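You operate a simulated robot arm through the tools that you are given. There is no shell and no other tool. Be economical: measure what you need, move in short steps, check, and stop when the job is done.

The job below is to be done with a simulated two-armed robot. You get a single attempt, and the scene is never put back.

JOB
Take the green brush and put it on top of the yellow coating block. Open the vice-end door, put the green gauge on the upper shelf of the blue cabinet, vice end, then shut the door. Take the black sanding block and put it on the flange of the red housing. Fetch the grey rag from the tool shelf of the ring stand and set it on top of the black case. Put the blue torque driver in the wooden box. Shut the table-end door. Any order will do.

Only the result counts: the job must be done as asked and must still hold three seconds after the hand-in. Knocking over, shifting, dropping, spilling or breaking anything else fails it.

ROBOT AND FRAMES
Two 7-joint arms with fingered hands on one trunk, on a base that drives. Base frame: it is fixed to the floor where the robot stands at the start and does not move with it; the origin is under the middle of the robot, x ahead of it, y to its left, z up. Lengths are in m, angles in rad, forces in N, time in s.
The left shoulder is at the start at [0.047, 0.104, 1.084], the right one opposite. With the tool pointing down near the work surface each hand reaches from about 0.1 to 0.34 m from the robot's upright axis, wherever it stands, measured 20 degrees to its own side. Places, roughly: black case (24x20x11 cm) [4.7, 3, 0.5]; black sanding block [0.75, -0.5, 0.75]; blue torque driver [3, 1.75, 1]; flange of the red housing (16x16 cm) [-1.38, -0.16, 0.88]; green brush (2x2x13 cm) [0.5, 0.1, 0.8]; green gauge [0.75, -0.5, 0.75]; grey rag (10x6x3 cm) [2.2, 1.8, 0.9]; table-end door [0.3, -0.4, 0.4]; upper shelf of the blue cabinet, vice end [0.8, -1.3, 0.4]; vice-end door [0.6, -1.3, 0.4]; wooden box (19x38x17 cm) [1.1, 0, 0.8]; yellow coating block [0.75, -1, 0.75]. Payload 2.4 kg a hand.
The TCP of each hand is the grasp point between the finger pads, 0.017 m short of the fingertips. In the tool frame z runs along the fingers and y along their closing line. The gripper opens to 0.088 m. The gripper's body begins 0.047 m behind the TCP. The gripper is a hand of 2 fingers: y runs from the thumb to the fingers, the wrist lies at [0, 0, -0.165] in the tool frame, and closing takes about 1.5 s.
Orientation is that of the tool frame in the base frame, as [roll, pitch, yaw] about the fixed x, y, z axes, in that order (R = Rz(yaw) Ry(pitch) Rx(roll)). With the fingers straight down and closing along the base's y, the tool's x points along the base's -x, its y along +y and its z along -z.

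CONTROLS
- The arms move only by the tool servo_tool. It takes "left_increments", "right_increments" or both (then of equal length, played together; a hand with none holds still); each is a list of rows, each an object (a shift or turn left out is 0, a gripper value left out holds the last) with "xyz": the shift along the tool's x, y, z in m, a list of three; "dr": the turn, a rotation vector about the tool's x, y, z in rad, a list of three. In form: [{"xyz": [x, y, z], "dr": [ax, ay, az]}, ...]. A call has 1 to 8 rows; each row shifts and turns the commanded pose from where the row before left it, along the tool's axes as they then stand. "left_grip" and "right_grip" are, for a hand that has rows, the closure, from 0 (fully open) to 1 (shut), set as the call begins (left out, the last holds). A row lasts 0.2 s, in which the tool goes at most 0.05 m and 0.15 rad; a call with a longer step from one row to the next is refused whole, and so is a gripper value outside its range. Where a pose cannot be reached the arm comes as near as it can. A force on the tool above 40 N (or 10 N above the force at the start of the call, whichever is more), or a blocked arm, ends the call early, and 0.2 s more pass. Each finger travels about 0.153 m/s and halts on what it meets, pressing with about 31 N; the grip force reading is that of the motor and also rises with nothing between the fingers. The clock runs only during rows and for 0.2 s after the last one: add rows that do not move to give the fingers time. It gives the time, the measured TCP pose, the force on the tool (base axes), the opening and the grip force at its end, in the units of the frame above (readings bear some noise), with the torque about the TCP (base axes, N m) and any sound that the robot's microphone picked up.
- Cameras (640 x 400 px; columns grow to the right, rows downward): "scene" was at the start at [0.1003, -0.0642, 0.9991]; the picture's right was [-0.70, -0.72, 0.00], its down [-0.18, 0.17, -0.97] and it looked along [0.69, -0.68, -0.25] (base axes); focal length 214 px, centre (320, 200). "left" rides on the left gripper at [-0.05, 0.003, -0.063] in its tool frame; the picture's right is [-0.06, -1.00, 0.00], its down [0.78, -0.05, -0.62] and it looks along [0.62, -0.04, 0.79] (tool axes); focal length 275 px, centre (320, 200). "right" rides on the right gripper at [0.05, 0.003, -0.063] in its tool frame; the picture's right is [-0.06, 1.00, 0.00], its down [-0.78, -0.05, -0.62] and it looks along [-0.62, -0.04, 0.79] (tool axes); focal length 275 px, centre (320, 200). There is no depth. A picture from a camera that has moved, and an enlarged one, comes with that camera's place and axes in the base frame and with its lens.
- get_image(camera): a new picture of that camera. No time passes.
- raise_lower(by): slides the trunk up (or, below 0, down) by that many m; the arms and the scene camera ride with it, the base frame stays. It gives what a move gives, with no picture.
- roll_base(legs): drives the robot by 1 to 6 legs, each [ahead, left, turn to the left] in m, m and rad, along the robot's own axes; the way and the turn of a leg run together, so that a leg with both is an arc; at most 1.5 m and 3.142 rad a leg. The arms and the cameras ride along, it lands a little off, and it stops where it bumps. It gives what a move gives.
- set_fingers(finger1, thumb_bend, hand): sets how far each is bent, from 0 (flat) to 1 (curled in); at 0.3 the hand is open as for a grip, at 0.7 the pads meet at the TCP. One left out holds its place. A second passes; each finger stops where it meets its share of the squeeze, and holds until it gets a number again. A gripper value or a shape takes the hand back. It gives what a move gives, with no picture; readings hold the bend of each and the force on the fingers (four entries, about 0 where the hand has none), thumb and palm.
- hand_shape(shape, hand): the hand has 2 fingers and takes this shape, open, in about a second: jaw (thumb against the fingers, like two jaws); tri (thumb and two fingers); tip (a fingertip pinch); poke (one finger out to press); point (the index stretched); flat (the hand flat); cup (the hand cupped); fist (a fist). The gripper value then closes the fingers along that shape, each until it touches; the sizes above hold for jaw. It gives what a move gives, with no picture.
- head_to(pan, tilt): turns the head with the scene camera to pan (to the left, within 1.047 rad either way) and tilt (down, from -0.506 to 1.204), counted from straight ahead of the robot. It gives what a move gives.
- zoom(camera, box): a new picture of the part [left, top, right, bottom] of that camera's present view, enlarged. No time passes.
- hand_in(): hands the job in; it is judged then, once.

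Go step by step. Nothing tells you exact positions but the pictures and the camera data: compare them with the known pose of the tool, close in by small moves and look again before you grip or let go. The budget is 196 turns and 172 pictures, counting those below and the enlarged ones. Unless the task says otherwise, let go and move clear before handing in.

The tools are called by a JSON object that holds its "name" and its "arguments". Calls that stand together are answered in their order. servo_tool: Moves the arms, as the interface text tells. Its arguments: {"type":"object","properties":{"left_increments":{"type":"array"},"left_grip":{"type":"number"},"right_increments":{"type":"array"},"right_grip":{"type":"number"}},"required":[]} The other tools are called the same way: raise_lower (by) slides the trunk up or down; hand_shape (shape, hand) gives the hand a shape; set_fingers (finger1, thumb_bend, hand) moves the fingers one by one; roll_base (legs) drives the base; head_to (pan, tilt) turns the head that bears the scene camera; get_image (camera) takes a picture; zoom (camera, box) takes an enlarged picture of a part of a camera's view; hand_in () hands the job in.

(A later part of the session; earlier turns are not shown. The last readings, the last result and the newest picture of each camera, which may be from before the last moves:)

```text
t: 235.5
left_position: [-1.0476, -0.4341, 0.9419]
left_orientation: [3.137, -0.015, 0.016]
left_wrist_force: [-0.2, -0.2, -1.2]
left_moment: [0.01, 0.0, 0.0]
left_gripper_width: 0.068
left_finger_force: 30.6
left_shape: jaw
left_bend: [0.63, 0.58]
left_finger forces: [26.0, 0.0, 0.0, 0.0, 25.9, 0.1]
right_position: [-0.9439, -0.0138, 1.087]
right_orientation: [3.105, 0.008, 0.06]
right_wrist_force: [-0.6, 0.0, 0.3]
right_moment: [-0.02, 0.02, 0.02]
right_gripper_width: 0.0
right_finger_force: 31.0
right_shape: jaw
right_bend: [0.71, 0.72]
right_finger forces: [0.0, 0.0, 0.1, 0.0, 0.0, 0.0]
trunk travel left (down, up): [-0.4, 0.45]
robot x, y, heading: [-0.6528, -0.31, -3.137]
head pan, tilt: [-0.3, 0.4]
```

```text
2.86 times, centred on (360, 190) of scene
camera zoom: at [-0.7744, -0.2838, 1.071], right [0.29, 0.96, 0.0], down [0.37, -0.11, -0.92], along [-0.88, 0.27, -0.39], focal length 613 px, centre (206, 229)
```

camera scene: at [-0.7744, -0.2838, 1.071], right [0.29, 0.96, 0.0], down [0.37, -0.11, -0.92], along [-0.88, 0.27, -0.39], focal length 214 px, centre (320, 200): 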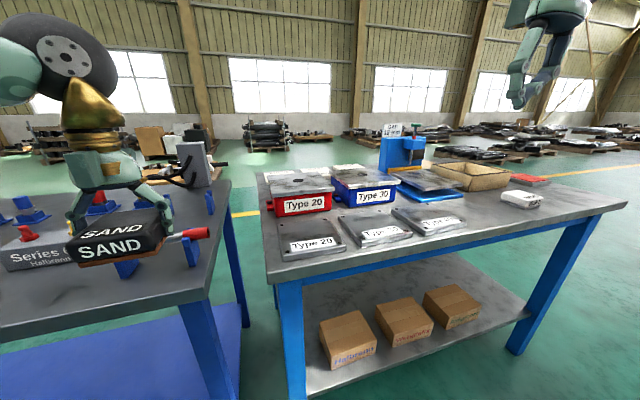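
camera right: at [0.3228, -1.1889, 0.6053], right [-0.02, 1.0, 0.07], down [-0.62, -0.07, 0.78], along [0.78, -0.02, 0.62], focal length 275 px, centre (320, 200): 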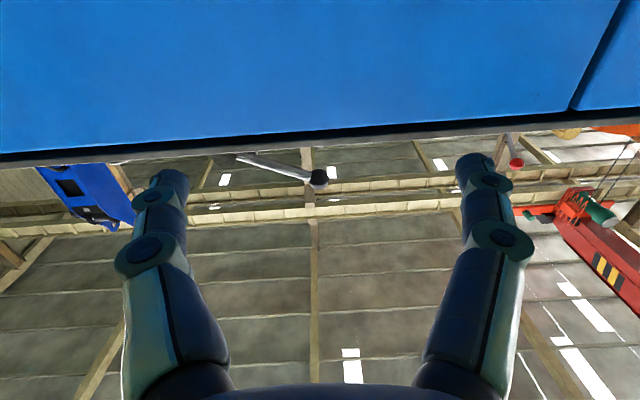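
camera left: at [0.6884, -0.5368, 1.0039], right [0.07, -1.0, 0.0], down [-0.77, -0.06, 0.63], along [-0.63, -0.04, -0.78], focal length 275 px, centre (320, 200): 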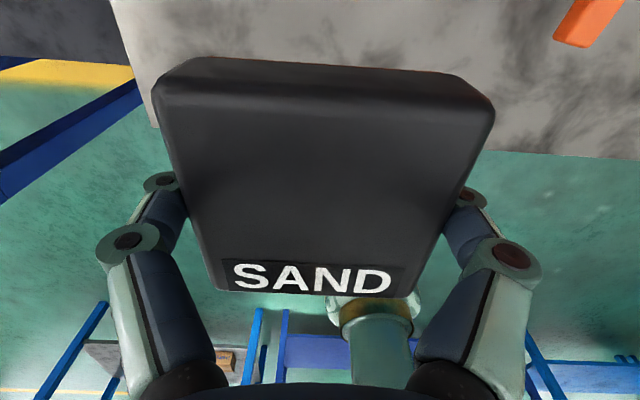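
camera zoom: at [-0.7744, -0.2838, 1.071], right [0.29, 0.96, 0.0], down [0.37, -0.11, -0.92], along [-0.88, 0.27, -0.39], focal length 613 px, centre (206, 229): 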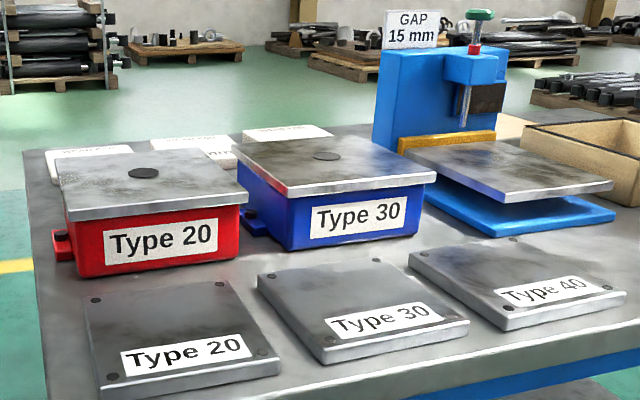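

Flange: centre about (−1.357, −0.17), top z≈0.88. I line up in y, lower the trunk to extend reach, and stretch the left hand forward and up.

{"name": "roll_base", "arguments": {"legs": [[0.02, -0.262, -0.005]]}}

{"name": "raise_lower", "arguments": {"by": -0.09}}

{"name": "servo_tool", "arguments": {"left_increments": [{"xyz": [0, 0, -0.05]}, {"xyz": [0, 0, -0.05]}, {"xyz": [0, 0, -0.02]}, {"xyz": [-0.04, 0, 0]}, {"xyz": [-0.035, 0, 0]}, {}]}}

{"name": "head_to", "arguments": {"pan": 0.05, "tilt": 0.4}}

{"name": "get_image", "arguments": {"camera": "scene"}}

```text
t: 237.3
left_position: [-1.0695, -0.1687, 0.942]
left_orientation: [3.138, -0.016, 0.006]
left_wrist_force: [-0.2, 0.0, -0.7]
left_moment: [0.0, -0.02, 0.02]
left_gripper_width: 0.0678
left_finger_force: 31.0
left_shape: jaw
left_bend: [0.63, 0.58]
left_finger forces: [26.0, 0.0, 0.0, 0.0, 26.1, 0.0]
right_position: [-0.9607, 0.2503, 1.086]
right_orientation: [3.105, 0.007, 0.05]
right_wrist_force: [0.9, -0.3, 0.4]
right_moment: [0.06, -0.04, 0.0]
right_gripper_width: 0.0001
right_finger_force: 31.3
right_shape: jaw
right_bend: [0.71, 0.72]
right_finger forces: [0.0, 0.0, 0.0, 0.0, 0.1, 0.0]
trunk travel left (down, up): [-0.4, 0.45]
robot x, y, heading: [-0.676, -0.0515, 3.135]
head pan, tilt: [-0.3, 0.4]
```

```text
t: 238.6
left_position: [-1.0693, -0.1692, 0.8525]
left_orientation: [3.14, -0.016, 0.007]
left_wrist_force: [-0.4, 0.1, -1.4]
left_moment: [0.03, 0.0, 0.02]
left_gripper_width: 0.0681
left_finger_force: 31.1
left_shape: jaw
left_bend: [0.63, 0.58]
left_finger forces: [26.1, 0.1, 0.1, 0.1, 26.0, 0.1]
right_position: [-0.9604, 0.2499, 0.9958]
right_orientation: [3.107, 0.007, 0.049]
right_wrist_force: [-0.1, 0.4, 0.0]
right_moment: [-0.03, -0.02, 0.0]
right_gripper_width: 0.0001
right_finger_force: 31.0
right_shape: jaw
right_bend: [0.71, 0.72]
right_finger forces: [0.1, 0.0, 0.0, 0.0, 0.0, 0.0]
trunk travel left (down, up): [-0.31, 0.54]
robot x, y, heading: [-0.6747, -0.0507, 3.132]
head pan, tilt: [-0.3, 0.4]
```

```text
t: 240.0
left_position: [-1.1458, -0.1696, 0.9729]
left_orientation: [3.138, -0.016, 0.004]
left_wrist_force: [-0.1, -0.3, -0.3]
left_moment: [-0.01, 0.01, 0.03]
left_gripper_width: 0.068
left_finger_force: 30.8
left_shape: jaw
left_bend: [0.63, 0.58]
left_finger forces: [26.1, 0.0, 0.0, 0.1, 26.2, 0.0]
right_position: [-0.9606, 0.2499, 0.9967]
right_orientation: [3.107, 0.006, 0.049]
right_wrist_force: [0.2, -0.2, -0.4]
right_moment: [0.0, 0.01, 0.03]
right_gripper_width: 0.0
right_finger_force: 31.5
right_shape: jaw
right_bend: [0.71, 0.72]
right_finger forces: [0.0, 0.1, 0.1, 0.0, 0.1, 0.0]
trunk travel left (down, up): [-0.31, 0.54]
robot x, y, heading: [-0.6739, -0.0493, 3.137]
head pan, tilt: [-0.3, 0.4]
```

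```text
t: 240.8
left_position: [-1.1463, -0.1691, 0.9735]
left_orientation: [3.137, -0.015, 0.005]
left_wrist_force: [0.3, 0.7, -0.9]
left_moment: [0.0, 0.0, 0.0]
left_gripper_width: 0.0678
left_finger_force: 30.9
left_shape: jaw
left_bend: [0.63, 0.58]
left_finger forces: [26.0, 0.0, 0.1, 0.0, 26.1, 0.0]
right_position: [-0.9601, 0.2507, 0.9963]
right_orientation: [3.107, 0.008, 0.049]
right_wrist_force: [-0.5, -0.2, -0.6]
right_moment: [0.03, 0.02, -0.03]
right_gripper_width: 0.0004
right_finger_force: 31.0
right_shape: jaw
right_bend: [0.71, 0.72]
right_finger forces: [0.0, 0.1, 0.1, 0.0, 0.0, 0.1]
trunk travel left (down, up): [-0.31, 0.54]
robot x, y, heading: [-0.674, -0.0548, 3.129]
head pan, tilt: [0.051, 0.4]
```

```text
60 pictures are left
camera scene: at [-0.8006, -0.053, 0.9805], right [-0.04, 1.0, 0.0], down [0.39, 0.02, -0.92], along [-0.92, -0.04, -0.39], focal length 214 px, centre (320, 200)
```

scene: 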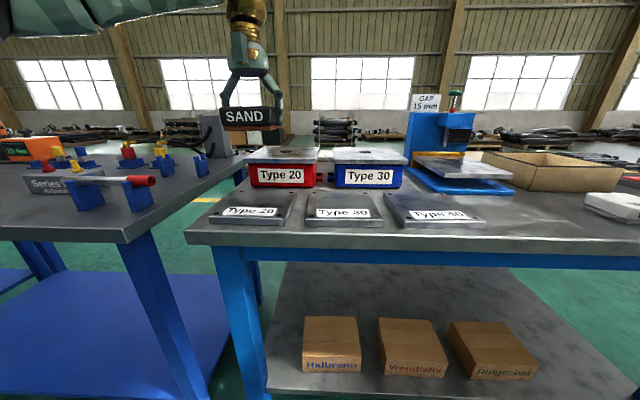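

I zoom in on the flange to pin down its height and position.

{"name": "zoom", "arguments": {"camera": "scene", "box": [200, 90, 420, 230]}}

{"name": "get_image", "arguments": {"camera": "left"}}

```text
2.86 times, centred on (310, 160) of scene
camera zoom: at [-0.8006, -0.053, 0.9805], right [-0.04, 1.0, 0.0], down [0.39, 0.02, -0.92], along [-0.92, -0.04, -0.39], focal length 613 px, centre (349, 314)
```

zoom: 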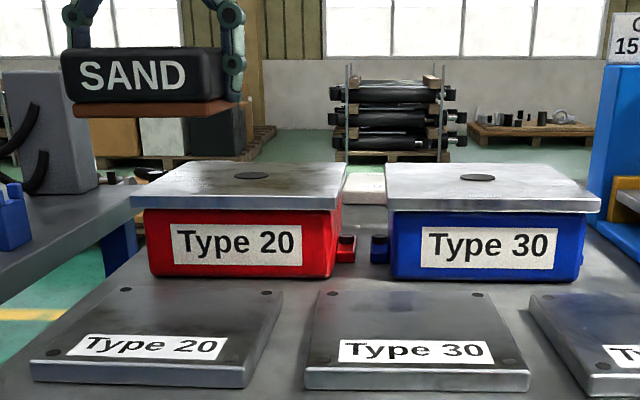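

```text
58 pictures are left
camera left: at [-1.1966, -0.1714, 1.0348], right [-0.07, 1.0, 0.0], down [0.77, 0.06, 0.63], along [0.63, 0.04, -0.78], focal length 275 px, centre (320, 200)
```

left: 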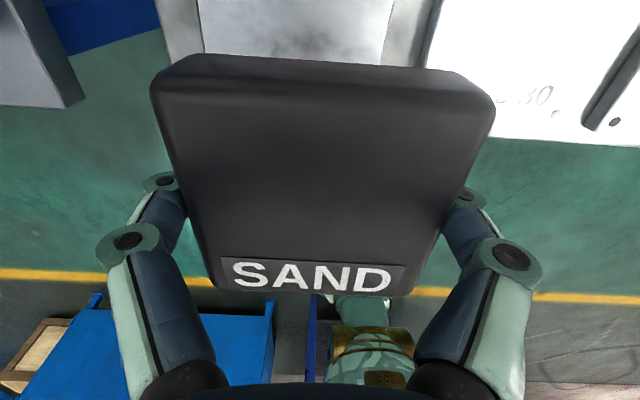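

Flange confirmed: front edge x≈−1.268, centre y≈−0.163, z 0.88. I drive forward over it.

{"name": "roll_base", "arguments": {"legs": [[0.15, -0.006, 0.008]]}}

{"name": "servo_tool", "arguments": {"left_increments": [{"xyz": [-0.02, 0, 0.02]}, {"xyz": [-0.01, 0, 0.01]}, {}]}}

{"name": "get_image", "arguments": {"camera": "left"}}

{"name": "get_image", "arguments": {"camera": "scene"}}

```text
t: 242.2
left_position: [-1.2939, -0.1668, 0.9723]
left_orientation: [3.137, -0.015, 0.015]
left_wrist_force: [0.5, 0.8, -0.9]
left_moment: [0.01, 0.01, -0.02]
left_gripper_width: 0.0681
left_finger_force: 30.8
left_shape: jaw
left_bend: [0.63, 0.58]
left_finger forces: [26.2, 0.1, 0.0, 0.0, 26.1, 0.0]
right_position: [-1.111, 0.2532, 0.9954]
right_orientation: [3.108, 0.005, 0.059]
right_wrist_force: [0.2, 0.1, 0.2]
right_moment: [0.01, 0.03, 0.01]
right_gripper_width: 0.0002
right_finger_force: 30.9
right_shape: jaw
right_bend: [0.71, 0.72]
right_finger forces: [0.0, 0.1, 0.0, 0.0, 0.0, 0.0]
trunk travel left (down, up): [-0.31, 0.54]
robot x, y, heading: [-0.8216, -0.044, -3.136]
head pan, tilt: [0.051, 0.4]
```

```text
t: 243.0
left_position: [-1.3218, -0.1691, 0.9439]
left_orientation: [3.137, -0.015, 0.017]
left_wrist_force: [-0.1, 0.5, -0.5]
left_moment: [-0.04, 0.01, -0.03]
left_gripper_width: 0.068
left_finger_force: 30.7
left_shape: jaw
left_bend: [0.63, 0.58]
left_finger forces: [26.1, 0.0, 0.1, 0.1, 26.2, 0.1]
right_position: [-1.1109, 0.2523, 0.9959]
right_orientation: [3.107, 0.007, 0.058]
right_wrist_force: [0.4, -0.5, 0.3]
right_moment: [0.02, -0.02, 0.0]
right_gripper_width: 0.0
right_finger_force: 30.9
right_shape: jaw
right_bend: [0.71, 0.72]
right_finger forces: [0.1, 0.0, 0.0, 0.0, 0.0, 0.0]
trunk travel left (down, up): [-0.31, 0.54]
robot x, y, heading: [-0.8264, -0.0437, -3.137]
head pan, tilt: [0.051, 0.4]
```

```text
57 pictures are left
camera left: at [-1.3713, -0.1712, 1.0051], right [-0.08, 1.0, 0.0], down [0.77, 0.06, 0.63], along [0.63, 0.05, -0.78], focal length 275 px, centre (320, 200)
```

left: 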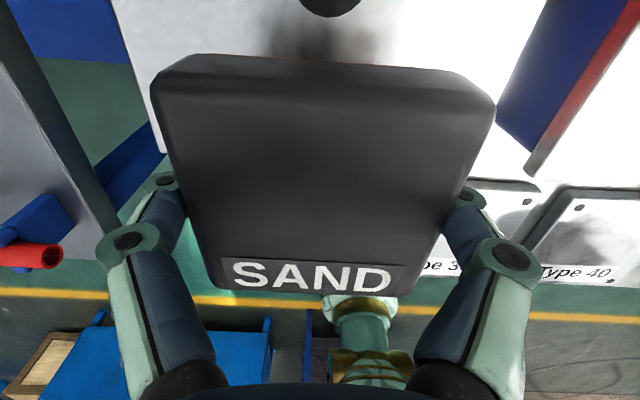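

```text
56 pictures are left
camera scene: at [-0.9487, -0.048, 0.9805], right [-0.05, 1.0, 0.0], down [0.39, 0.02, -0.92], along [-0.92, -0.05, -0.39], focal length 214 px, centre (320, 200)
```

scene: 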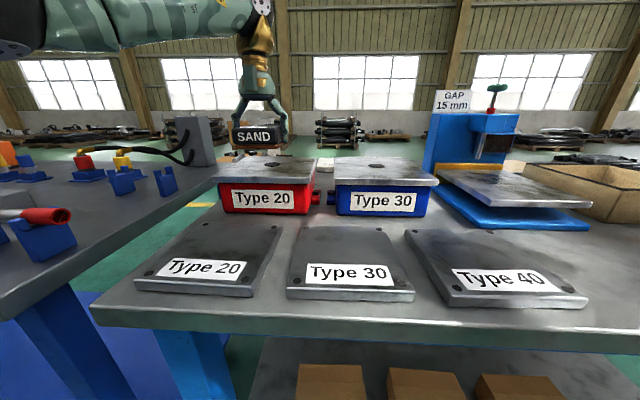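

Over the flange. A little further forward, then lower.

{"name": "servo_tool", "arguments": {"left_increments": [{"xyz": [-0.015, 0, 0.01]}, {"xyz": [0, 0, 0.012]}, {"xyz": [0, 0, 0.008]}, {}]}}

{"name": "servo_tool", "arguments": {"left_increments": [{"xyz": [0, 0, 0.004]}, {"xyz": [0, 0, 0.003]}, {}]}}

{"name": "zoom", "arguments": {"camera": "scene", "box": [180, 90, 360, 230]}}

```text
t: 244.0
left_position: [-1.3369, -0.1692, 0.9136]
left_orientation: [3.138, -0.016, 0.016]
left_wrist_force: [-0.8, -0.5, -1.1]
left_moment: [0.04, -0.05, -0.01]
left_gripper_width: 0.0678
left_finger_force: 30.6
left_shape: jaw
left_bend: [0.63, 0.58]
left_finger forces: [26.1, 0.0, 0.1, 0.0, 26.2, 0.0]
right_position: [-1.1112, 0.2519, 0.9947]
right_orientation: [3.108, 0.006, 0.058]
right_wrist_force: [0.2, 0.5, -0.6]
right_moment: [0.03, -0.03, -0.03]
right_gripper_width: 0.0
right_finger_force: 31.0
right_shape: jaw
right_bend: [0.71, 0.72]
right_finger forces: [0.0, 0.0, 0.1, 0.0, 0.1, 0.0]
trunk travel left (down, up): [-0.31, 0.54]
robot x, y, heading: [-0.8185, -0.0452, -3.136]
head pan, tilt: [0.051, 0.4]
```

```text
t: 244.8
left_position: [-1.3358, -0.169, 0.906]
left_orientation: [3.139, -0.016, 0.014]
left_wrist_force: [1.1, -1.1, -0.9]
left_moment: [0.0, 0.02, -0.03]
left_gripper_width: 0.0683
left_finger_force: 31.2
left_shape: jaw
left_bend: [0.63, 0.58]
left_finger forces: [26.2, 0.0, 0.1, 0.1, 26.0, 0.1]
right_position: [-1.1111, 0.2522, 0.995]
right_orientation: [3.106, 0.007, 0.058]
right_wrist_force: [0.2, -0.2, -0.3]
right_moment: [-0.03, 0.02, 0.01]
right_gripper_width: 0.0
right_finger_force: 30.7
right_shape: jaw
right_bend: [0.71, 0.72]
right_finger forces: [0.0, 0.0, 0.1, 0.0, 0.0, 0.1]
trunk travel left (down, up): [-0.31, 0.54]
robot x, y, heading: [-0.8264, -0.043, -3.138]
head pan, tilt: [0.051, 0.4]
```

```text
2.86 times, centred on (270, 160) of scene
camera zoom: at [-0.9487, -0.048, 0.9805], right [-0.05, 1.0, 0.0], down [0.39, 0.02, -0.92], along [-0.92, -0.05, -0.39], focal length 613 px, centre (463, 314)
```

zoom: 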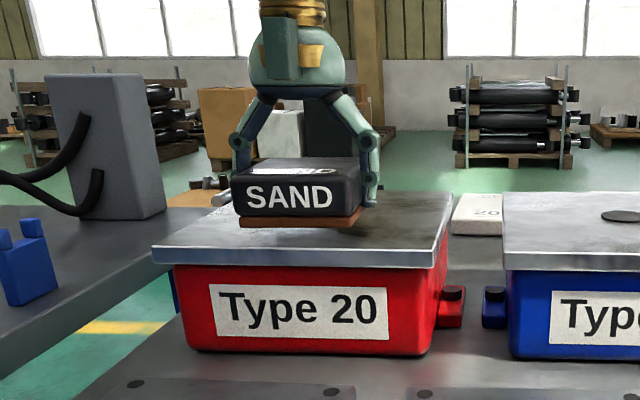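

Nearly touching. I lower the last millimetres until contact, then release.

{"name": "servo_tool", "arguments": {"left_increments": [{"xyz": [0, 0, 0.003]}, {"xyz": [0, 0, 0.003]}, {}]}}

{"name": "servo_tool", "arguments": {"left_increments": [{"xyz": [0, 0, 0.002]}, {"xyz": [0, 0, 0.002]}, {}]}}

{"name": "zoom", "arguments": {"camera": "scene", "box": [180, 90, 360, 230]}}

```text
t: 245.6
left_position: [-1.336, -0.1692, 0.9008]
left_orientation: [3.138, -0.015, 0.014]
left_wrist_force: [0.1, 0.3, -0.9]
left_moment: [0.0, 0.02, 0.03]
left_gripper_width: 0.0682
left_finger_force: 31.1
left_shape: jaw
left_bend: [0.63, 0.58]
left_finger forces: [26.1, 0.0, 0.0, 0.1, 26.1, 0.0]
right_position: [-1.1123, 0.2526, 0.996]
right_orientation: [3.107, 0.007, 0.06]
right_wrist_force: [-0.2, 0.7, -0.4]
right_moment: [-0.01, 0.0, 0.02]
right_gripper_width: 0.0
right_finger_force: 31.4
right_shape: jaw
right_bend: [0.71, 0.72]
right_finger forces: [0.0, 0.0, 0.1, 0.0, 0.0, 0.0]
trunk travel left (down, up): [-0.31, 0.54]
robot x, y, heading: [-0.8229, -0.0446, -3.14]
head pan, tilt: [0.051, 0.4]
```

```text
t: 246.4
left_position: [-1.3367, -0.1687, 0.8968]
left_orientation: [3.138, -0.014, 0.015]
left_wrist_force: [-1.2, 0.0, 8.2]
left_moment: [-0.1, -0.03, -0.02]
left_gripper_width: 0.0675
left_finger_force: 31.4
left_shape: jaw
left_bend: [0.64, 0.59]
left_finger forces: [26.4, 0.0, 0.0, 0.0, 26.7, 0.0]
right_position: [-1.1114, 0.2527, 0.9954]
right_orientation: [3.107, 0.006, 0.059]
right_wrist_force: [0.7, -0.1, -0.1]
right_moment: [-0.03, -0.02, 0.04]
right_gripper_width: 0.0002
right_finger_force: 30.9
right_shape: jaw
right_bend: [0.71, 0.72]
right_finger forces: [0.1, 0.0, 0.0, 0.0, 0.1, 0.1]
trunk travel left (down, up): [-0.31, 0.54]
robot x, y, heading: [-0.8254, -0.0429, -3.137]
head pan, tilt: [0.051, 0.4]
```

```text
2.86 times, centred on (270, 160) of scene
camera zoom: at [-0.9481, -0.0478, 0.9807], right [-0.05, 1.0, 0.0], down [0.39, 0.02, -0.92], along [-0.92, -0.05, -0.39], focal length 613 px, centre (463, 314)
```

zoom: 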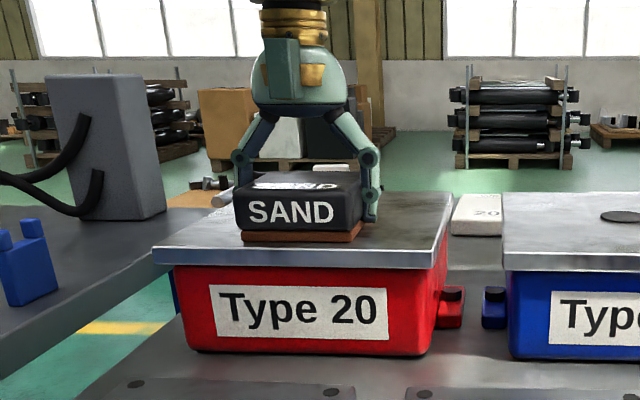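

Contact made, block on the flange. I release and rise.

{"name": "servo_tool", "arguments": {"left_increments": [{}, {}, {}, {}], "left_grip": 0.0}}

{"name": "raise_lower", "arguments": {"by": 0.15}}

{"name": "zoom", "arguments": {"camera": "scene", "box": [160, 100, 400, 300]}}

```text
t: 247.4
left_position: [-1.3367, -0.1688, 0.8949]
left_orientation: [3.138, -0.016, 0.016]
left_wrist_force: [0.7, -0.8, 0.0]
left_moment: [0.02, 0.0, 0.02]
left_gripper_width: 0.0878
left_finger_force: 0.0
left_shape: jaw
left_bend: [0.3, 0.3]
left_finger forces: [0.0, 0.0, 0.0, 0.1, 0.0, 0.1]
right_position: [-1.1118, 0.2534, 0.995]
right_orientation: [3.107, 0.005, 0.059]
right_wrist_force: [0.0, -0.1, -0.8]
right_moment: [0.0, -0.01, -0.04]
right_gripper_width: 0.0002
right_finger_force: 31.1
right_shape: jaw
right_bend: [0.71, 0.72]
right_finger forces: [0.0, 0.0, 0.0, 0.0, 0.1, 0.0]
trunk travel left (down, up): [-0.31, 0.54]
robot x, y, heading: [-0.8243, -0.0438, -3.136]
head pan, tilt: [0.051, 0.4]
```

```text
t: 249.1
left_position: [-1.3358, -0.1693, 1.0449]
left_orientation: [3.139, -0.018, 0.016]
left_wrist_force: [0.5, 0.2, 0.5]
left_moment: [-0.03, 0.01, 0.02]
left_gripper_width: 0.0877
left_finger_force: 0.1
left_shape: jaw
left_bend: [0.3, 0.3]
left_finger forces: [0.1, 0.1, 0.0, 0.0, 0.1, 0.0]
right_position: [-1.1116, 0.2516, 1.1465]
right_orientation: [3.108, 0.008, 0.058]
right_wrist_force: [-0.7, -0.8, 0.1]
right_moment: [0.01, -0.01, -0.02]
right_gripper_width: 0.0
right_finger_force: 31.2
right_shape: jaw
right_bend: [0.71, 0.72]
right_finger forces: [0.0, 0.0, 0.0, 0.0, 0.1, 0.1]
trunk travel left (down, up): [-0.46, 0.39]
robot x, y, heading: [-0.8246, -0.0424, -3.137]
head pan, tilt: [0.051, 0.4]
```

```text
2.00 times, centred on (280, 200) of scene
camera zoom: at [-0.9446, -0.0479, 1.1313], right [-0.05, 1.0, 0.0], down [0.39, 0.02, -0.92], along [-0.92, -0.05, -0.39], focal length 429 px, centre (400, 200)
```

zoom: 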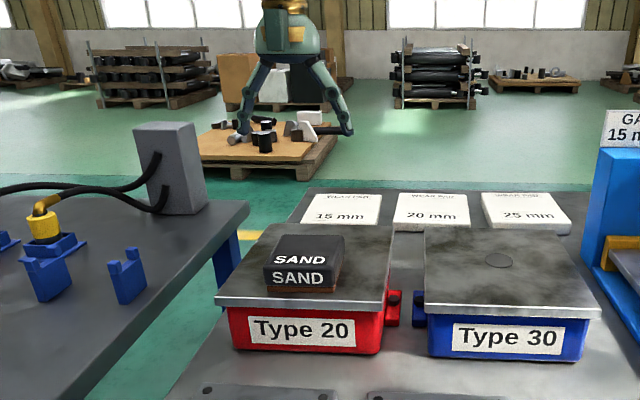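

The sanding block sits on the flange. I tuck the left hand, turn around and go to the left side to look for the ring stand.

{"name": "roll_base", "arguments": {"legs": [[-0.35, 0, 0], [0, 0, 3.135], [0, 1.15, 0], [0.7, 0, 0]]}}

{"name": "servo_tool", "arguments": {"left_increments": [{"xyz": [0.05, 0, 0]}, {"xyz": [0.05, 0, 0]}, {"xyz": [0.05, 0, 0]}, {"xyz": [0.05, 0, 0]}]}}

{"name": "head_to", "arguments": {"pan": 0.2, "tilt": 0.15}}

{"name": "get_image", "arguments": {"camera": "scene"}}

```text
t: 267.9
left_position: [0.596, 1.3425, 1.0448]
left_orientation: [3.138, -0.017, -3.04]
left_wrist_force: [-0.3, 0.7, 0.0]
left_moment: [-0.01, 0.0, 0.03]
left_gripper_width: 0.0882
left_finger_force: 0.1
left_shape: jaw
left_bend: [0.3, 0.3]
left_finger forces: [0.0, 0.0, 0.0, 0.0, 0.1, 0.0]
right_position: [0.4067, 0.9023, 1.1464]
right_orientation: [3.107, 0.008, -2.999]
right_wrist_force: [-0.2, -0.2, 1.2]
right_moment: [0.0, 0.0, -0.05]
right_gripper_width: 0.0001
right_finger_force: 31.1
right_shape: jaw
right_bend: [0.71, 0.72]
right_finger forces: [0.0, 0.1, 0.0, 0.0, 0.0, 0.0]
trunk travel left (down, up): [-0.46, 0.39]
robot x, y, heading: [0.0941, 1.1778, 0.086]
head pan, tilt: [0.051, 0.4]
```

```text
t: 268.9
left_position: [0.3987, 1.3254, 1.0522]
left_orientation: [3.138, -0.014, -3.039]
left_wrist_force: [0.8, 0.0, 1.0]
left_moment: [0.02, -0.01, 0.02]
left_gripper_width: 0.0878
left_finger_force: 0.1
left_shape: jaw
left_bend: [0.3, 0.3]
left_finger forces: [0.0, 0.0, 0.0, 0.0, 0.1, 0.0]
right_position: [0.4068, 0.9033, 1.1465]
right_orientation: [3.108, 0.006, -2.997]
right_wrist_force: [0.3, 0.1, 1.0]
right_moment: [0.01, -0.02, -0.02]
right_gripper_width: 0.0
right_finger_force: 30.6
right_shape: jaw
right_bend: [0.71, 0.72]
right_finger forces: [0.0, 0.1, 0.0, 0.0, 0.0, 0.1]
trunk travel left (down, up): [-0.46, 0.39]
robot x, y, heading: [0.0917, 1.179, 0.088]
head pan, tilt: [0.051, 0.4]
```

```text
t: 269.6
left_position: [0.3999, 1.3249, 1.052]
left_orientation: [3.139, -0.016, -3.041]
left_wrist_force: [0.5, 0.7, 0.6]
left_moment: [-0.02, 0.0, 0.0]
left_gripper_width: 0.088
left_finger_force: 0.2
left_shape: jaw
left_bend: [0.3, 0.3]
left_finger forces: [0.1, 0.0, 0.0, 0.0, 0.0, 0.0]
right_position: [0.407, 0.9035, 1.1473]
right_orientation: [3.106, 0.008, -2.999]
right_wrist_force: [-0.4, -0.8, 0.4]
right_moment: [0.01, -0.02, 0.01]
right_gripper_width: 0.0002
right_finger_force: 31.1
right_shape: jaw
right_bend: [0.71, 0.72]
right_finger forces: [0.0, 0.0, 0.0, 0.1, 0.0, 0.0]
trunk travel left (down, up): [-0.46, 0.39]
robot x, y, heading: [0.0959, 1.1743, 0.089]
head pan, tilt: [0.201, 0.15]
```

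```text
52 pictures are left
camera scene: at [0.2143, 1.2051, 1.1545], right [0.28, -0.96, 0.0], down [-0.14, -0.04, -0.99], along [0.95, 0.28, -0.15], focal length 214 px, centre (320, 200)
```

scene: 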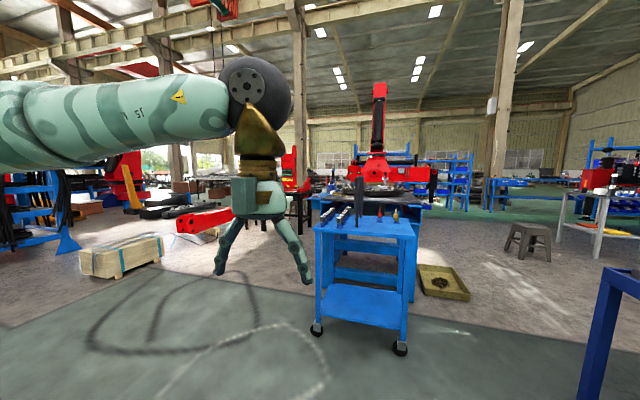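

A blue tool cart stands before the ring stand. I zoom to find the rag and the driver.

{"name": "zoom", "arguments": {"camera": "scene", "box": [295, 140, 455, 270]}}

```text
3.08 times, centred on (375, 205) of scene
camera zoom: at [0.2143, 1.2051, 1.1545], right [0.28, -0.96, 0.0], down [-0.14, -0.04, -0.99], along [0.95, 0.28, -0.15], focal length 660 px, centre (151, 185)
```

zoom: 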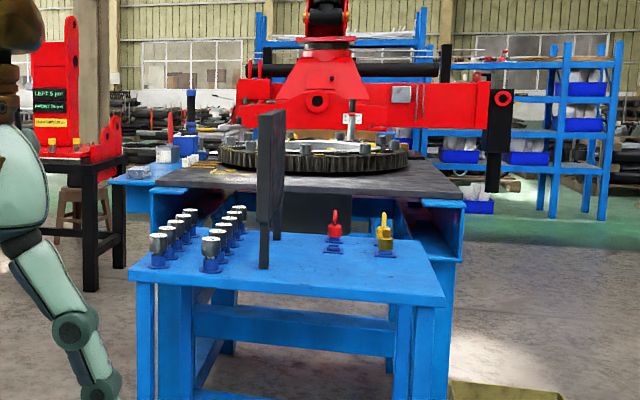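

The tool shelf is the blue plate on the stand's left side near (2.2, 1.8). I drive closer on the left.

{"name": "roll_base", "arguments": {"legs": [[0, 0.95, -0.089], [1.2, 0, 0]]}}

{"name": "head_to", "arguments": {"pan": -0.15, "tilt": 0.25}}

{"name": "get_image", "arguments": {"camera": "scene"}}

```text
t: 280.2
left_position: [1.5534, 2.2508, 1.0514]
left_orientation: [3.137, -0.018, -3.112]
left_wrist_force: [-0.3, 0.6, -0.3]
left_moment: [0.03, -0.03, 0.02]
left_gripper_width: 0.0879
left_finger_force: 0.0
left_shape: jaw
left_bend: [0.3, 0.3]
left_finger forces: [0.1, 0.0, 0.0, 0.0, 0.0, 0.0]
right_position: [1.5314, 1.8318, 1.1446]
right_orientation: [3.107, 0.008, -3.069]
right_wrist_force: [-0.3, -0.7, 1.0]
right_moment: [0.01, -0.01, -0.01]
right_gripper_width: 0.0
right_finger_force: 31.1
right_shape: jaw
right_bend: [0.71, 0.72]
right_finger forces: [0.0, 0.1, 0.0, 0.0, 0.0, 0.0]
trunk travel left (down, up): [-0.46, 0.39]
robot x, y, heading: [1.2393, 2.1265, 0.012]
head pan, tilt: [0.201, 0.15]
```

```text
t: 281.0
left_position: [1.5521, 2.2519, 1.052]
left_orientation: [3.139, -0.017, -3.113]
left_wrist_force: [-0.5, -0.4, -0.5]
left_moment: [0.02, 0.01, -0.02]
left_gripper_width: 0.0877
left_finger_force: 0.1
left_shape: jaw
left_bend: [0.3, 0.3]
left_finger forces: [0.0, 0.0, 0.1, 0.1, 0.0, 0.0]
right_position: [1.5313, 1.8324, 1.147]
right_orientation: [3.106, 0.007, -3.068]
right_wrist_force: [0.1, -0.3, 0.8]
right_moment: [0.0, -0.01, 0.02]
right_gripper_width: 0.0002
right_finger_force: 30.7
right_shape: jaw
right_bend: [0.71, 0.72]
right_finger forces: [0.0, 0.0, 0.1, 0.0, 0.0, 0.0]
trunk travel left (down, up): [-0.46, 0.39]
robot x, y, heading: [1.241, 2.1242, 0.019]
head pan, tilt: [-0.15, 0.25]
```

```text
50 pictures are left
camera scene: at [1.3619, 2.1135, 1.1454], right [-0.13, -0.99, 0.0], down [-0.24, 0.03, -0.97], along [0.96, -0.13, -0.25], focal length 214 px, centre (320, 200)
```

scene: 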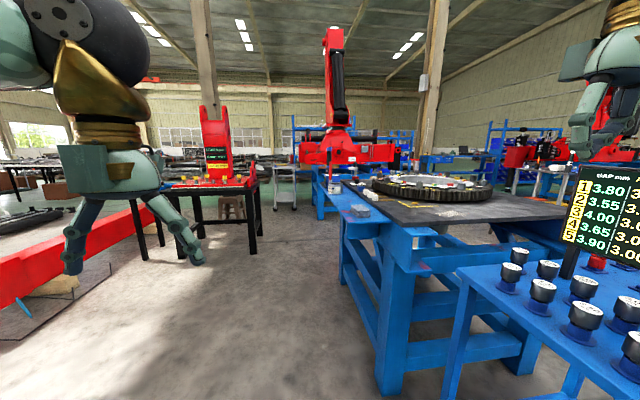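

{"name": "zoom", "arguments": {"camera": "scene", "box": [290, 140, 450, 240]}}

```text
4.00 times, centred on (370, 190) of scene
camera zoom: at [1.3619, 2.1135, 1.1454], right [-0.13, -0.99, 0.0], down [-0.24, 0.03, -0.97], along [0.96, -0.13, -0.25], focal length 858 px, centre (120, 240)
```

zoom: 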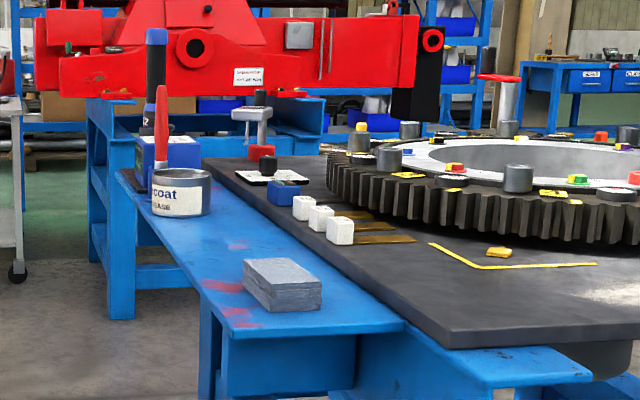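

The grey rag lies on the blue shelf plate near (2.24, 1.82); the torque driver stands in a holder farther along the same plate. I approach with the right hand.

{"name": "roll_base", "arguments": {"legs": [[0.42, -0.1, -0.015]]}}

{"name": "servo_tool", "arguments": {"right_increments": [{"xyz": [-0.05, 0.0, 0]}, {"xyz": [-0.05, 0.0, 0]}, {"xyz": [0, 0.045, 0]}, {"xyz": [0, 0.045, 0]}, {"xyz": [0, 0, 0.03]}], "right_grip": 0.0}}

{"name": "get_image", "arguments": {"camera": "right"}}

{"name": "get_image", "arguments": {"camera": "scene"}}

```text
t: 283.7
left_position: [1.9806, 2.1464, 1.0514]
left_orientation: [3.138, -0.016, -3.128]
left_wrist_force: [0.0, 0.9, -0.6]
left_moment: [-0.03, -0.03, 0.0]
left_gripper_width: 0.0876
left_finger_force: 0.0
left_shape: jaw
left_bend: [0.3, 0.3]
left_finger forces: [0.1, 0.1, 0.0, 0.0, 0.1, 0.0]
right_position: [1.9522, 1.7276, 1.1455]
right_orientation: [3.106, 0.008, -3.085]
right_wrist_force: [0.1, 0.1, 0.5]
right_moment: [-0.03, 0.02, 0.04]
right_gripper_width: 0.0002
right_finger_force: 31.6
right_shape: jaw
right_bend: [0.71, 0.72]
right_finger forces: [0.0, 0.1, 0.0, 0.1, 0.1, 0.0]
trunk travel left (down, up): [-0.46, 0.39]
robot x, y, heading: [1.6666, 2.0252, -0.001]
head pan, tilt: [-0.15, 0.25]
```

```text
t: 284.9
left_position: [1.981, 2.1471, 1.0526]
left_orientation: [3.138, -0.015, -3.13]
left_wrist_force: [0.2, 0.6, -0.2]
left_moment: [0.02, 0.01, 0.03]
left_gripper_width: 0.088
left_finger_force: 0.0
left_shape: jaw
left_bend: [0.3, 0.3]
left_finger forces: [0.0, 0.0, 0.1, 0.0, 0.1, 0.0]
right_position: [2.0474, 1.8226, 1.1195]
right_orientation: [3.107, 0.007, -3.085]
right_wrist_force: [-0.5, 0.8, -0.3]
right_moment: [-0.03, -0.02, 0.0]
right_gripper_width: 0.088
right_finger_force: 0.0
right_shape: jaw
right_bend: [0.3, 0.3]
right_finger forces: [0.0, 0.0, 0.0, 0.1, 0.0, 0.1]
trunk travel left (down, up): [-0.46, 0.39]
robot x, y, heading: [1.6639, 2.0216, -0.006]
head pan, tilt: [-0.15, 0.25]
```

```text
48 pictures are left
camera right: at [1.9961, 1.82, 1.1839], right [0.01, 1.0, 0.04], down [0.78, -0.03, 0.62], along [0.62, 0.02, -0.78], focal length 275 px, centre (320, 200)
```

right: 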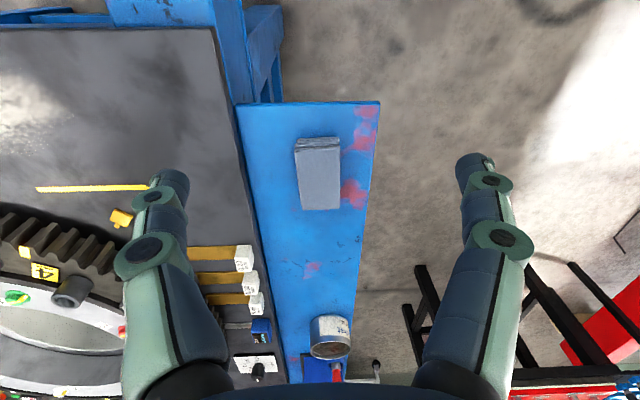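

```text
47 pictures are left
camera scene: at [1.7879, 2.0121, 1.1453], right [-0.15, -0.99, 0.0], down [-0.24, 0.04, -0.97], along [0.96, -0.15, -0.25], focal length 214 px, centre (320, 200)
```

scene: 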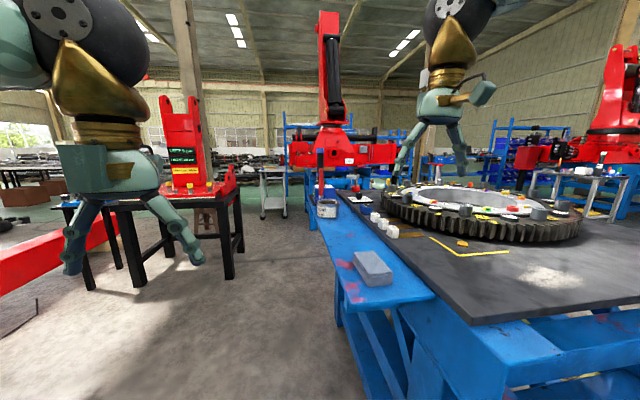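

Rag: top centre (2.21, 1.827, 0.877). I drive up, lower the trunk and align.

{"name": "roll_base", "arguments": {"legs": [[0.12, 0.0, 0.004]]}}

{"name": "raise_lower", "arguments": {"by": -0.15}}

{"name": "servo_tool", "arguments": {"right_increments": [{"xyz": [-0.043, 0.003, 0]}, {"xyz": [0, 0, 0.03]}, {}]}}

{"name": "get_image", "arguments": {"camera": "right"}}

```text
t: 286.1
left_position: [2.1023, 2.1463, 1.0519]
left_orientation: [3.138, -0.018, -3.128]
left_wrist_force: [0.5, 0.2, 1.0]
left_moment: [-0.02, -0.01, 0.01]
left_gripper_width: 0.0879
left_finger_force: 0.1
left_shape: jaw
left_bend: [0.3, 0.3]
left_finger forces: [0.1, 0.0, 0.1, 0.0, 0.0, 0.0]
right_position: [2.1684, 1.822, 1.119]
right_orientation: [3.105, 0.004, -3.086]
right_wrist_force: [0.2, 0.3, -0.2]
right_moment: [-0.02, 0.0, 0.01]
right_gripper_width: 0.0881
right_finger_force: 0.1
right_shape: jaw
right_bend: [0.3, 0.3]
right_finger forces: [0.0, 0.1, 0.1, 0.0, 0.1, 0.0]
trunk travel left (down, up): [-0.46, 0.39]
robot x, y, heading: [1.7817, 2.027, 0.001]
head pan, tilt: [-0.15, 0.25]
```

```text
t: 287.9
left_position: [2.1016, 2.1464, 0.9027]
left_orientation: [3.138, -0.016, -3.127]
left_wrist_force: [0.2, 0.2, -0.6]
left_moment: [0.0, 0.05, -0.01]
left_gripper_width: 0.0879
left_finger_force: 0.2
left_shape: jaw
left_bend: [0.3, 0.3]
left_finger forces: [0.0, 0.0, 0.1, 0.0, 0.0, 0.0]
right_position: [2.1675, 1.8214, 0.9702]
right_orientation: [3.107, 0.007, -3.085]
right_wrist_force: [0.2, -0.1, -0.7]
right_moment: [0.04, 0.01, -0.01]
right_gripper_width: 0.088
right_finger_force: 0.0
right_shape: jaw
right_bend: [0.3, 0.3]
right_finger forces: [0.1, 0.0, 0.0, 0.0, 0.0, 0.0]
trunk travel left (down, up): [-0.31, 0.54]
robot x, y, heading: [1.7881, 2.0236, -0.001]
head pan, tilt: [-0.15, 0.25]
```

```text
t: 288.6
left_position: [2.1018, 2.1467, 0.9027]
left_orientation: [3.139, -0.015, -3.129]
left_wrist_force: [-0.1, 0.1, -0.3]
left_moment: [-0.04, 0.0, -0.03]
left_gripper_width: 0.0876
left_finger_force: 0.1
left_shape: jaw
left_bend: [0.3, 0.3]
left_finger forces: [0.1, 0.1, 0.1, 0.0, 0.0, 0.0]
right_position: [2.2105, 1.8298, 0.9394]
right_orientation: [3.108, 0.007, -3.086]
right_wrist_force: [-0.3, 0.3, 0.3]
right_moment: [-0.01, 0.01, 0.03]
right_gripper_width: 0.0879
right_finger_force: 0.1
right_shape: jaw
right_bend: [0.3, 0.3]
right_finger forces: [0.1, 0.1, 0.0, 0.1, 0.0, 0.0]
trunk travel left (down, up): [-0.31, 0.54]
robot x, y, heading: [1.7875, 2.025, 0.0]
head pan, tilt: [-0.15, 0.25]
```

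```text
46 pictures are left
camera right: at [2.1592, 1.8265, 1.0036], right [0.01, 1.0, 0.04], down [0.78, -0.03, 0.62], along [0.62, 0.02, -0.78], focal length 275 px, centre (320, 200)
```

right: 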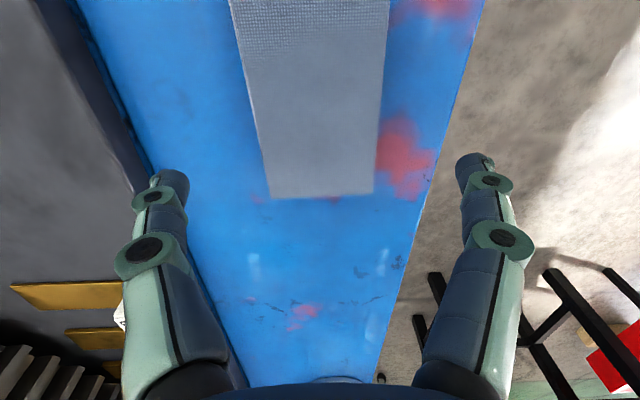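

Centred. I lower 7 cm and grip the rag.

{"name": "servo_tool", "arguments": {"right_increments": [{"xyz": [0, 0, 0.03]}, {"xyz": [0, 0, 0.03]}, {"xyz": [0, 0, 0.009]}, {}]}}

{"name": "servo_tool", "arguments": {"right_increments": [{}, {}, {}, {}, {}, {}], "right_grip": 1.0}}

{"name": "raise_lower", "arguments": {"by": 0.12}}

{"name": "get_image", "arguments": {"camera": "right"}}

```text
t: 289.6
left_position: [2.1003, 2.148, 0.9034]
left_orientation: [3.14, -0.012, -3.127]
left_wrist_force: [0.1, 0.7, 0.6]
left_moment: [-0.02, 0.0, 0.0]
left_gripper_width: 0.0881
left_finger_force: 0.1
left_shape: jaw
left_bend: [0.3, 0.3]
left_finger forces: [0.0, 0.1, 0.0, 0.0, 0.0, 0.1]
right_position: [2.2113, 1.8323, 0.8734]
right_orientation: [3.108, 0.014, -3.086]
right_wrist_force: [2.3, 12.1, 31.4]
right_moment: [-1.46, -0.12, 0.16]
right_gripper_width: 0.0878
right_finger_force: 0.0
right_shape: jaw
right_bend: [0.3, 0.28]
right_finger forces: [1.8, 0.1, 0.1, 0.0, 29.3, 0.1]
trunk travel left (down, up): [-0.31, 0.54]
robot x, y, heading: [1.7885, 2.0261, -0.002]
head pan, tilt: [-0.15, 0.25]
```

```text
t: 290.0
left_position: [2.101, 2.1476, 0.9031]
left_orientation: [3.14, -0.013, -3.127]
left_wrist_force: [-0.1, 0.0, 0.0]
left_moment: [0.01, 0.03, 0.03]
left_gripper_width: 0.0879
left_finger_force: 0.1
left_shape: jaw
left_bend: [0.3, 0.3]
left_finger forces: [0.0, 0.0, 0.0, 0.1, 0.1, 0.0]
right_position: [2.2144, 1.8329, 0.8765]
right_orientation: [3.106, 0.023, -3.083]
right_wrist_force: [4.7, 2.9, 30.0]
right_moment: [-0.95, -0.08, 0.19]
right_gripper_width: 0.0437
right_finger_force: 31.1
right_shape: jaw
right_bend: [0.74, 0.58]
right_finger forces: [29.5, 0.0, 0.0, 0.1, 49.9, 0.0]
trunk travel left (down, up): [-0.31, 0.54]
robot x, y, heading: [1.7919, 2.0266, 0.003]
head pan, tilt: [-0.15, 0.25]
stopped in row 1 (right hand): the force on the tool passed its limit at 48 N (the readings are from after the stop); the commanded pose is now the measured one
```

```text
t: 291.5
left_position: [2.1016, 2.1469, 1.0216]
left_orientation: [3.139, -0.018, -3.127]
left_wrist_force: [-0.8, 0.2, -0.4]
left_moment: [-0.01, 0.02, 0.03]
left_gripper_width: 0.0879
left_finger_force: 0.1
left_shape: jaw
left_bend: [0.3, 0.3]
left_finger forces: [0.0, 0.1, 0.1, 0.1, 0.0, 0.0]
right_position: [2.2125, 1.8296, 0.9928]
right_orientation: [3.105, 0.014, -3.086]
right_wrist_force: [-0.1, 0.6, -0.5]
right_moment: [0.01, -0.01, 0.01]
right_gripper_width: 0.0425
right_finger_force: 31.3
right_shape: jaw
right_bend: [0.75, 0.65]
right_finger forces: [27.3, 0.0, 0.0, 0.1, 27.0, 0.0]
trunk travel left (down, up): [-0.43, 0.42]
robot x, y, heading: [1.7894, 2.0275, -0.004]
head pan, tilt: [-0.15, 0.25]
```

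```text
45 pictures are left
camera right: at [2.1617, 1.8271, 1.0562], right [0.01, 1.0, 0.04], down [0.78, -0.03, 0.63], along [0.63, 0.02, -0.78], focal length 275 px, centre (320, 200)
```

right: 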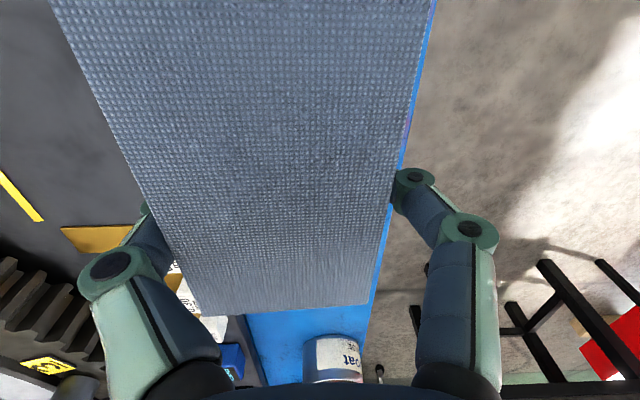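

The rag is held in the right hand. I go around to face the shelf from its left side for the torque driver.

{"name": "roll_base", "arguments": {"legs": [[-0.2, 0.45, 0], [0, 0, -1.571], [0, 1.2, 0]]}}

{"name": "raise_lower", "arguments": {"by": 0.1}}

{"name": "head_to", "arguments": {"pan": 0.1, "tilt": 0.3}}

{"name": "get_image", "arguments": {"camera": "scene"}}

```text
t: 304.1
left_position: [2.896, 2.1514, 1.0225]
left_orientation: [3.138, -0.015, 1.57]
left_wrist_force: [0.3, 0.3, 0.6]
left_moment: [-0.01, 0.03, 0.02]
left_gripper_width: 0.088
left_finger_force: 0.1
left_shape: jaw
left_bend: [0.3, 0.3]
left_finger forces: [0.1, 0.0, 0.0, 0.0, 0.0, 0.0]
right_position: [2.5772, 2.0445, 0.9936]
right_orientation: [3.105, 0.014, 1.612]
right_wrist_force: [1.1, 0.8, -0.4]
right_moment: [0.01, -0.06, 0.04]
right_gripper_width: 0.0425
right_finger_force: 30.6
right_shape: jaw
right_bend: [0.75, 0.65]
right_finger forces: [27.2, 0.0, 0.0, 0.0, 27.1, 0.0]
trunk travel left (down, up): [-0.43, 0.42]
robot x, y, heading: [2.782, 2.4679, -1.591]
head pan, tilt: [-0.15, 0.25]
```

```text
t: 305.4
left_position: [2.8966, 2.1516, 1.1221]
left_orientation: [3.138, -0.018, 1.572]
left_wrist_force: [0.8, -0.5, -0.3]
left_moment: [-0.02, -0.02, -0.01]
left_gripper_width: 0.0878
left_finger_force: 0.0
left_shape: jaw
left_bend: [0.3, 0.3]
left_finger forces: [0.1, 0.0, 0.0, 0.0, 0.0, 0.0]
right_position: [2.5786, 2.0451, 1.0938]
right_orientation: [3.106, 0.014, 1.613]
right_wrist_force: [-0.1, -0.2, -0.3]
right_moment: [0.03, 0.01, 0.0]
right_gripper_width: 0.0427
right_finger_force: 30.8
right_shape: jaw
right_bend: [0.75, 0.65]
right_finger forces: [27.1, 0.0, 0.0, 0.1, 27.1, 0.0]
trunk travel left (down, up): [-0.53, 0.32]
robot x, y, heading: [2.7787, 2.4692, -1.581]
head pan, tilt: [-0.15, 0.25]
```

```text
t: 306.2
left_position: [2.8957, 2.1521, 1.122]
left_orientation: [3.137, -0.017, 1.572]
left_wrist_force: [0.5, -0.2, -0.5]
left_moment: [-0.03, -0.02, 0.0]
left_gripper_width: 0.088
left_finger_force: 0.0
left_shape: jaw
left_bend: [0.3, 0.3]
left_finger forces: [0.0, 0.0, 0.1, 0.0, 0.1, 0.1]
right_position: [2.5779, 2.0452, 1.0933]
right_orientation: [3.105, 0.013, 1.612]
right_wrist_force: [0.0, 0.1, -0.7]
right_moment: [0.02, -0.02, -0.03]
right_gripper_width: 0.0426
right_finger_force: 31.1
right_shape: jaw
right_bend: [0.75, 0.65]
right_finger forces: [27.0, 0.1, 0.1, 0.1, 27.2, 0.1]
trunk travel left (down, up): [-0.53, 0.32]
robot x, y, heading: [2.7782, 2.4689, -1.587]
head pan, tilt: [0.099, 0.3]
```

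```text
44 pictures are left
camera scene: at [2.7867, 2.349, 1.211], right [-1.0, -0.08, 0.0], down [-0.02, 0.29, -0.96], along [0.08, -0.95, -0.3], focal length 214 px, centre (320, 200)
```

scene: 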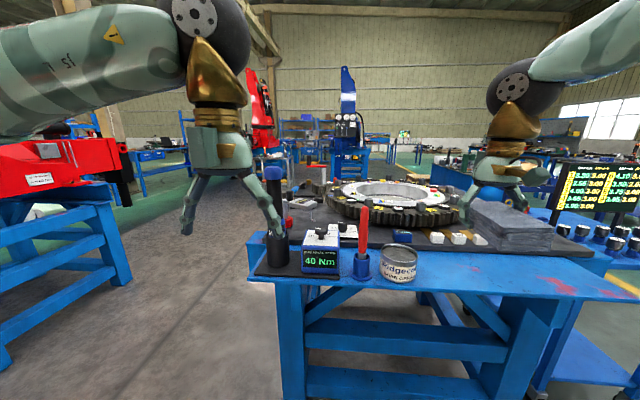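

{"name": "zoom", "arguments": {"camera": "scene", "box": [220, 140, 440, 290]}}

{"name": "get_image", "arguments": {"camera": "left"}}

```text
2.67 times, centred on (330, 215) of scene
camera zoom: at [2.7867, 2.349, 1.211], right [-1.0, -0.08, 0.0], down [-0.02, 0.29, -0.96], along [0.08, -0.95, -0.3], focal length 572 px, centre (293, 160)
```

zoom: 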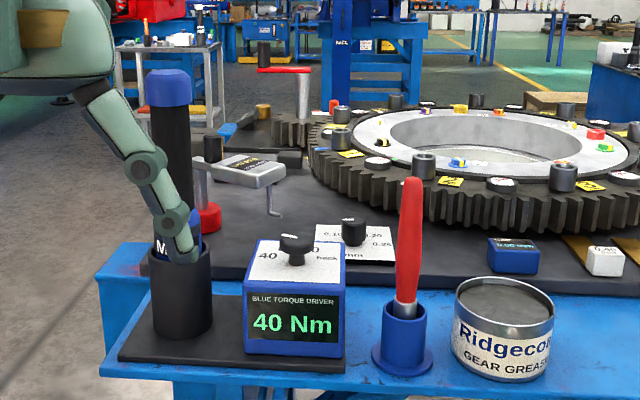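

```text
42 pictures are left
camera left: at [2.8988, 2.1014, 1.1843], right [-1.0, -0.06, 0.0], down [-0.05, 0.77, 0.63], along [-0.04, 0.63, -0.78], focal length 275 px, centre (320, 200)
```

left: 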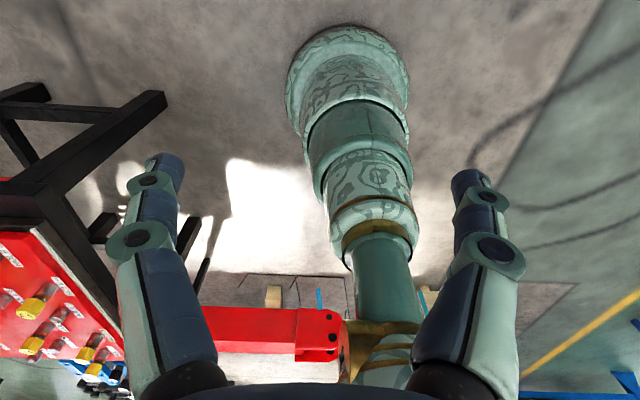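

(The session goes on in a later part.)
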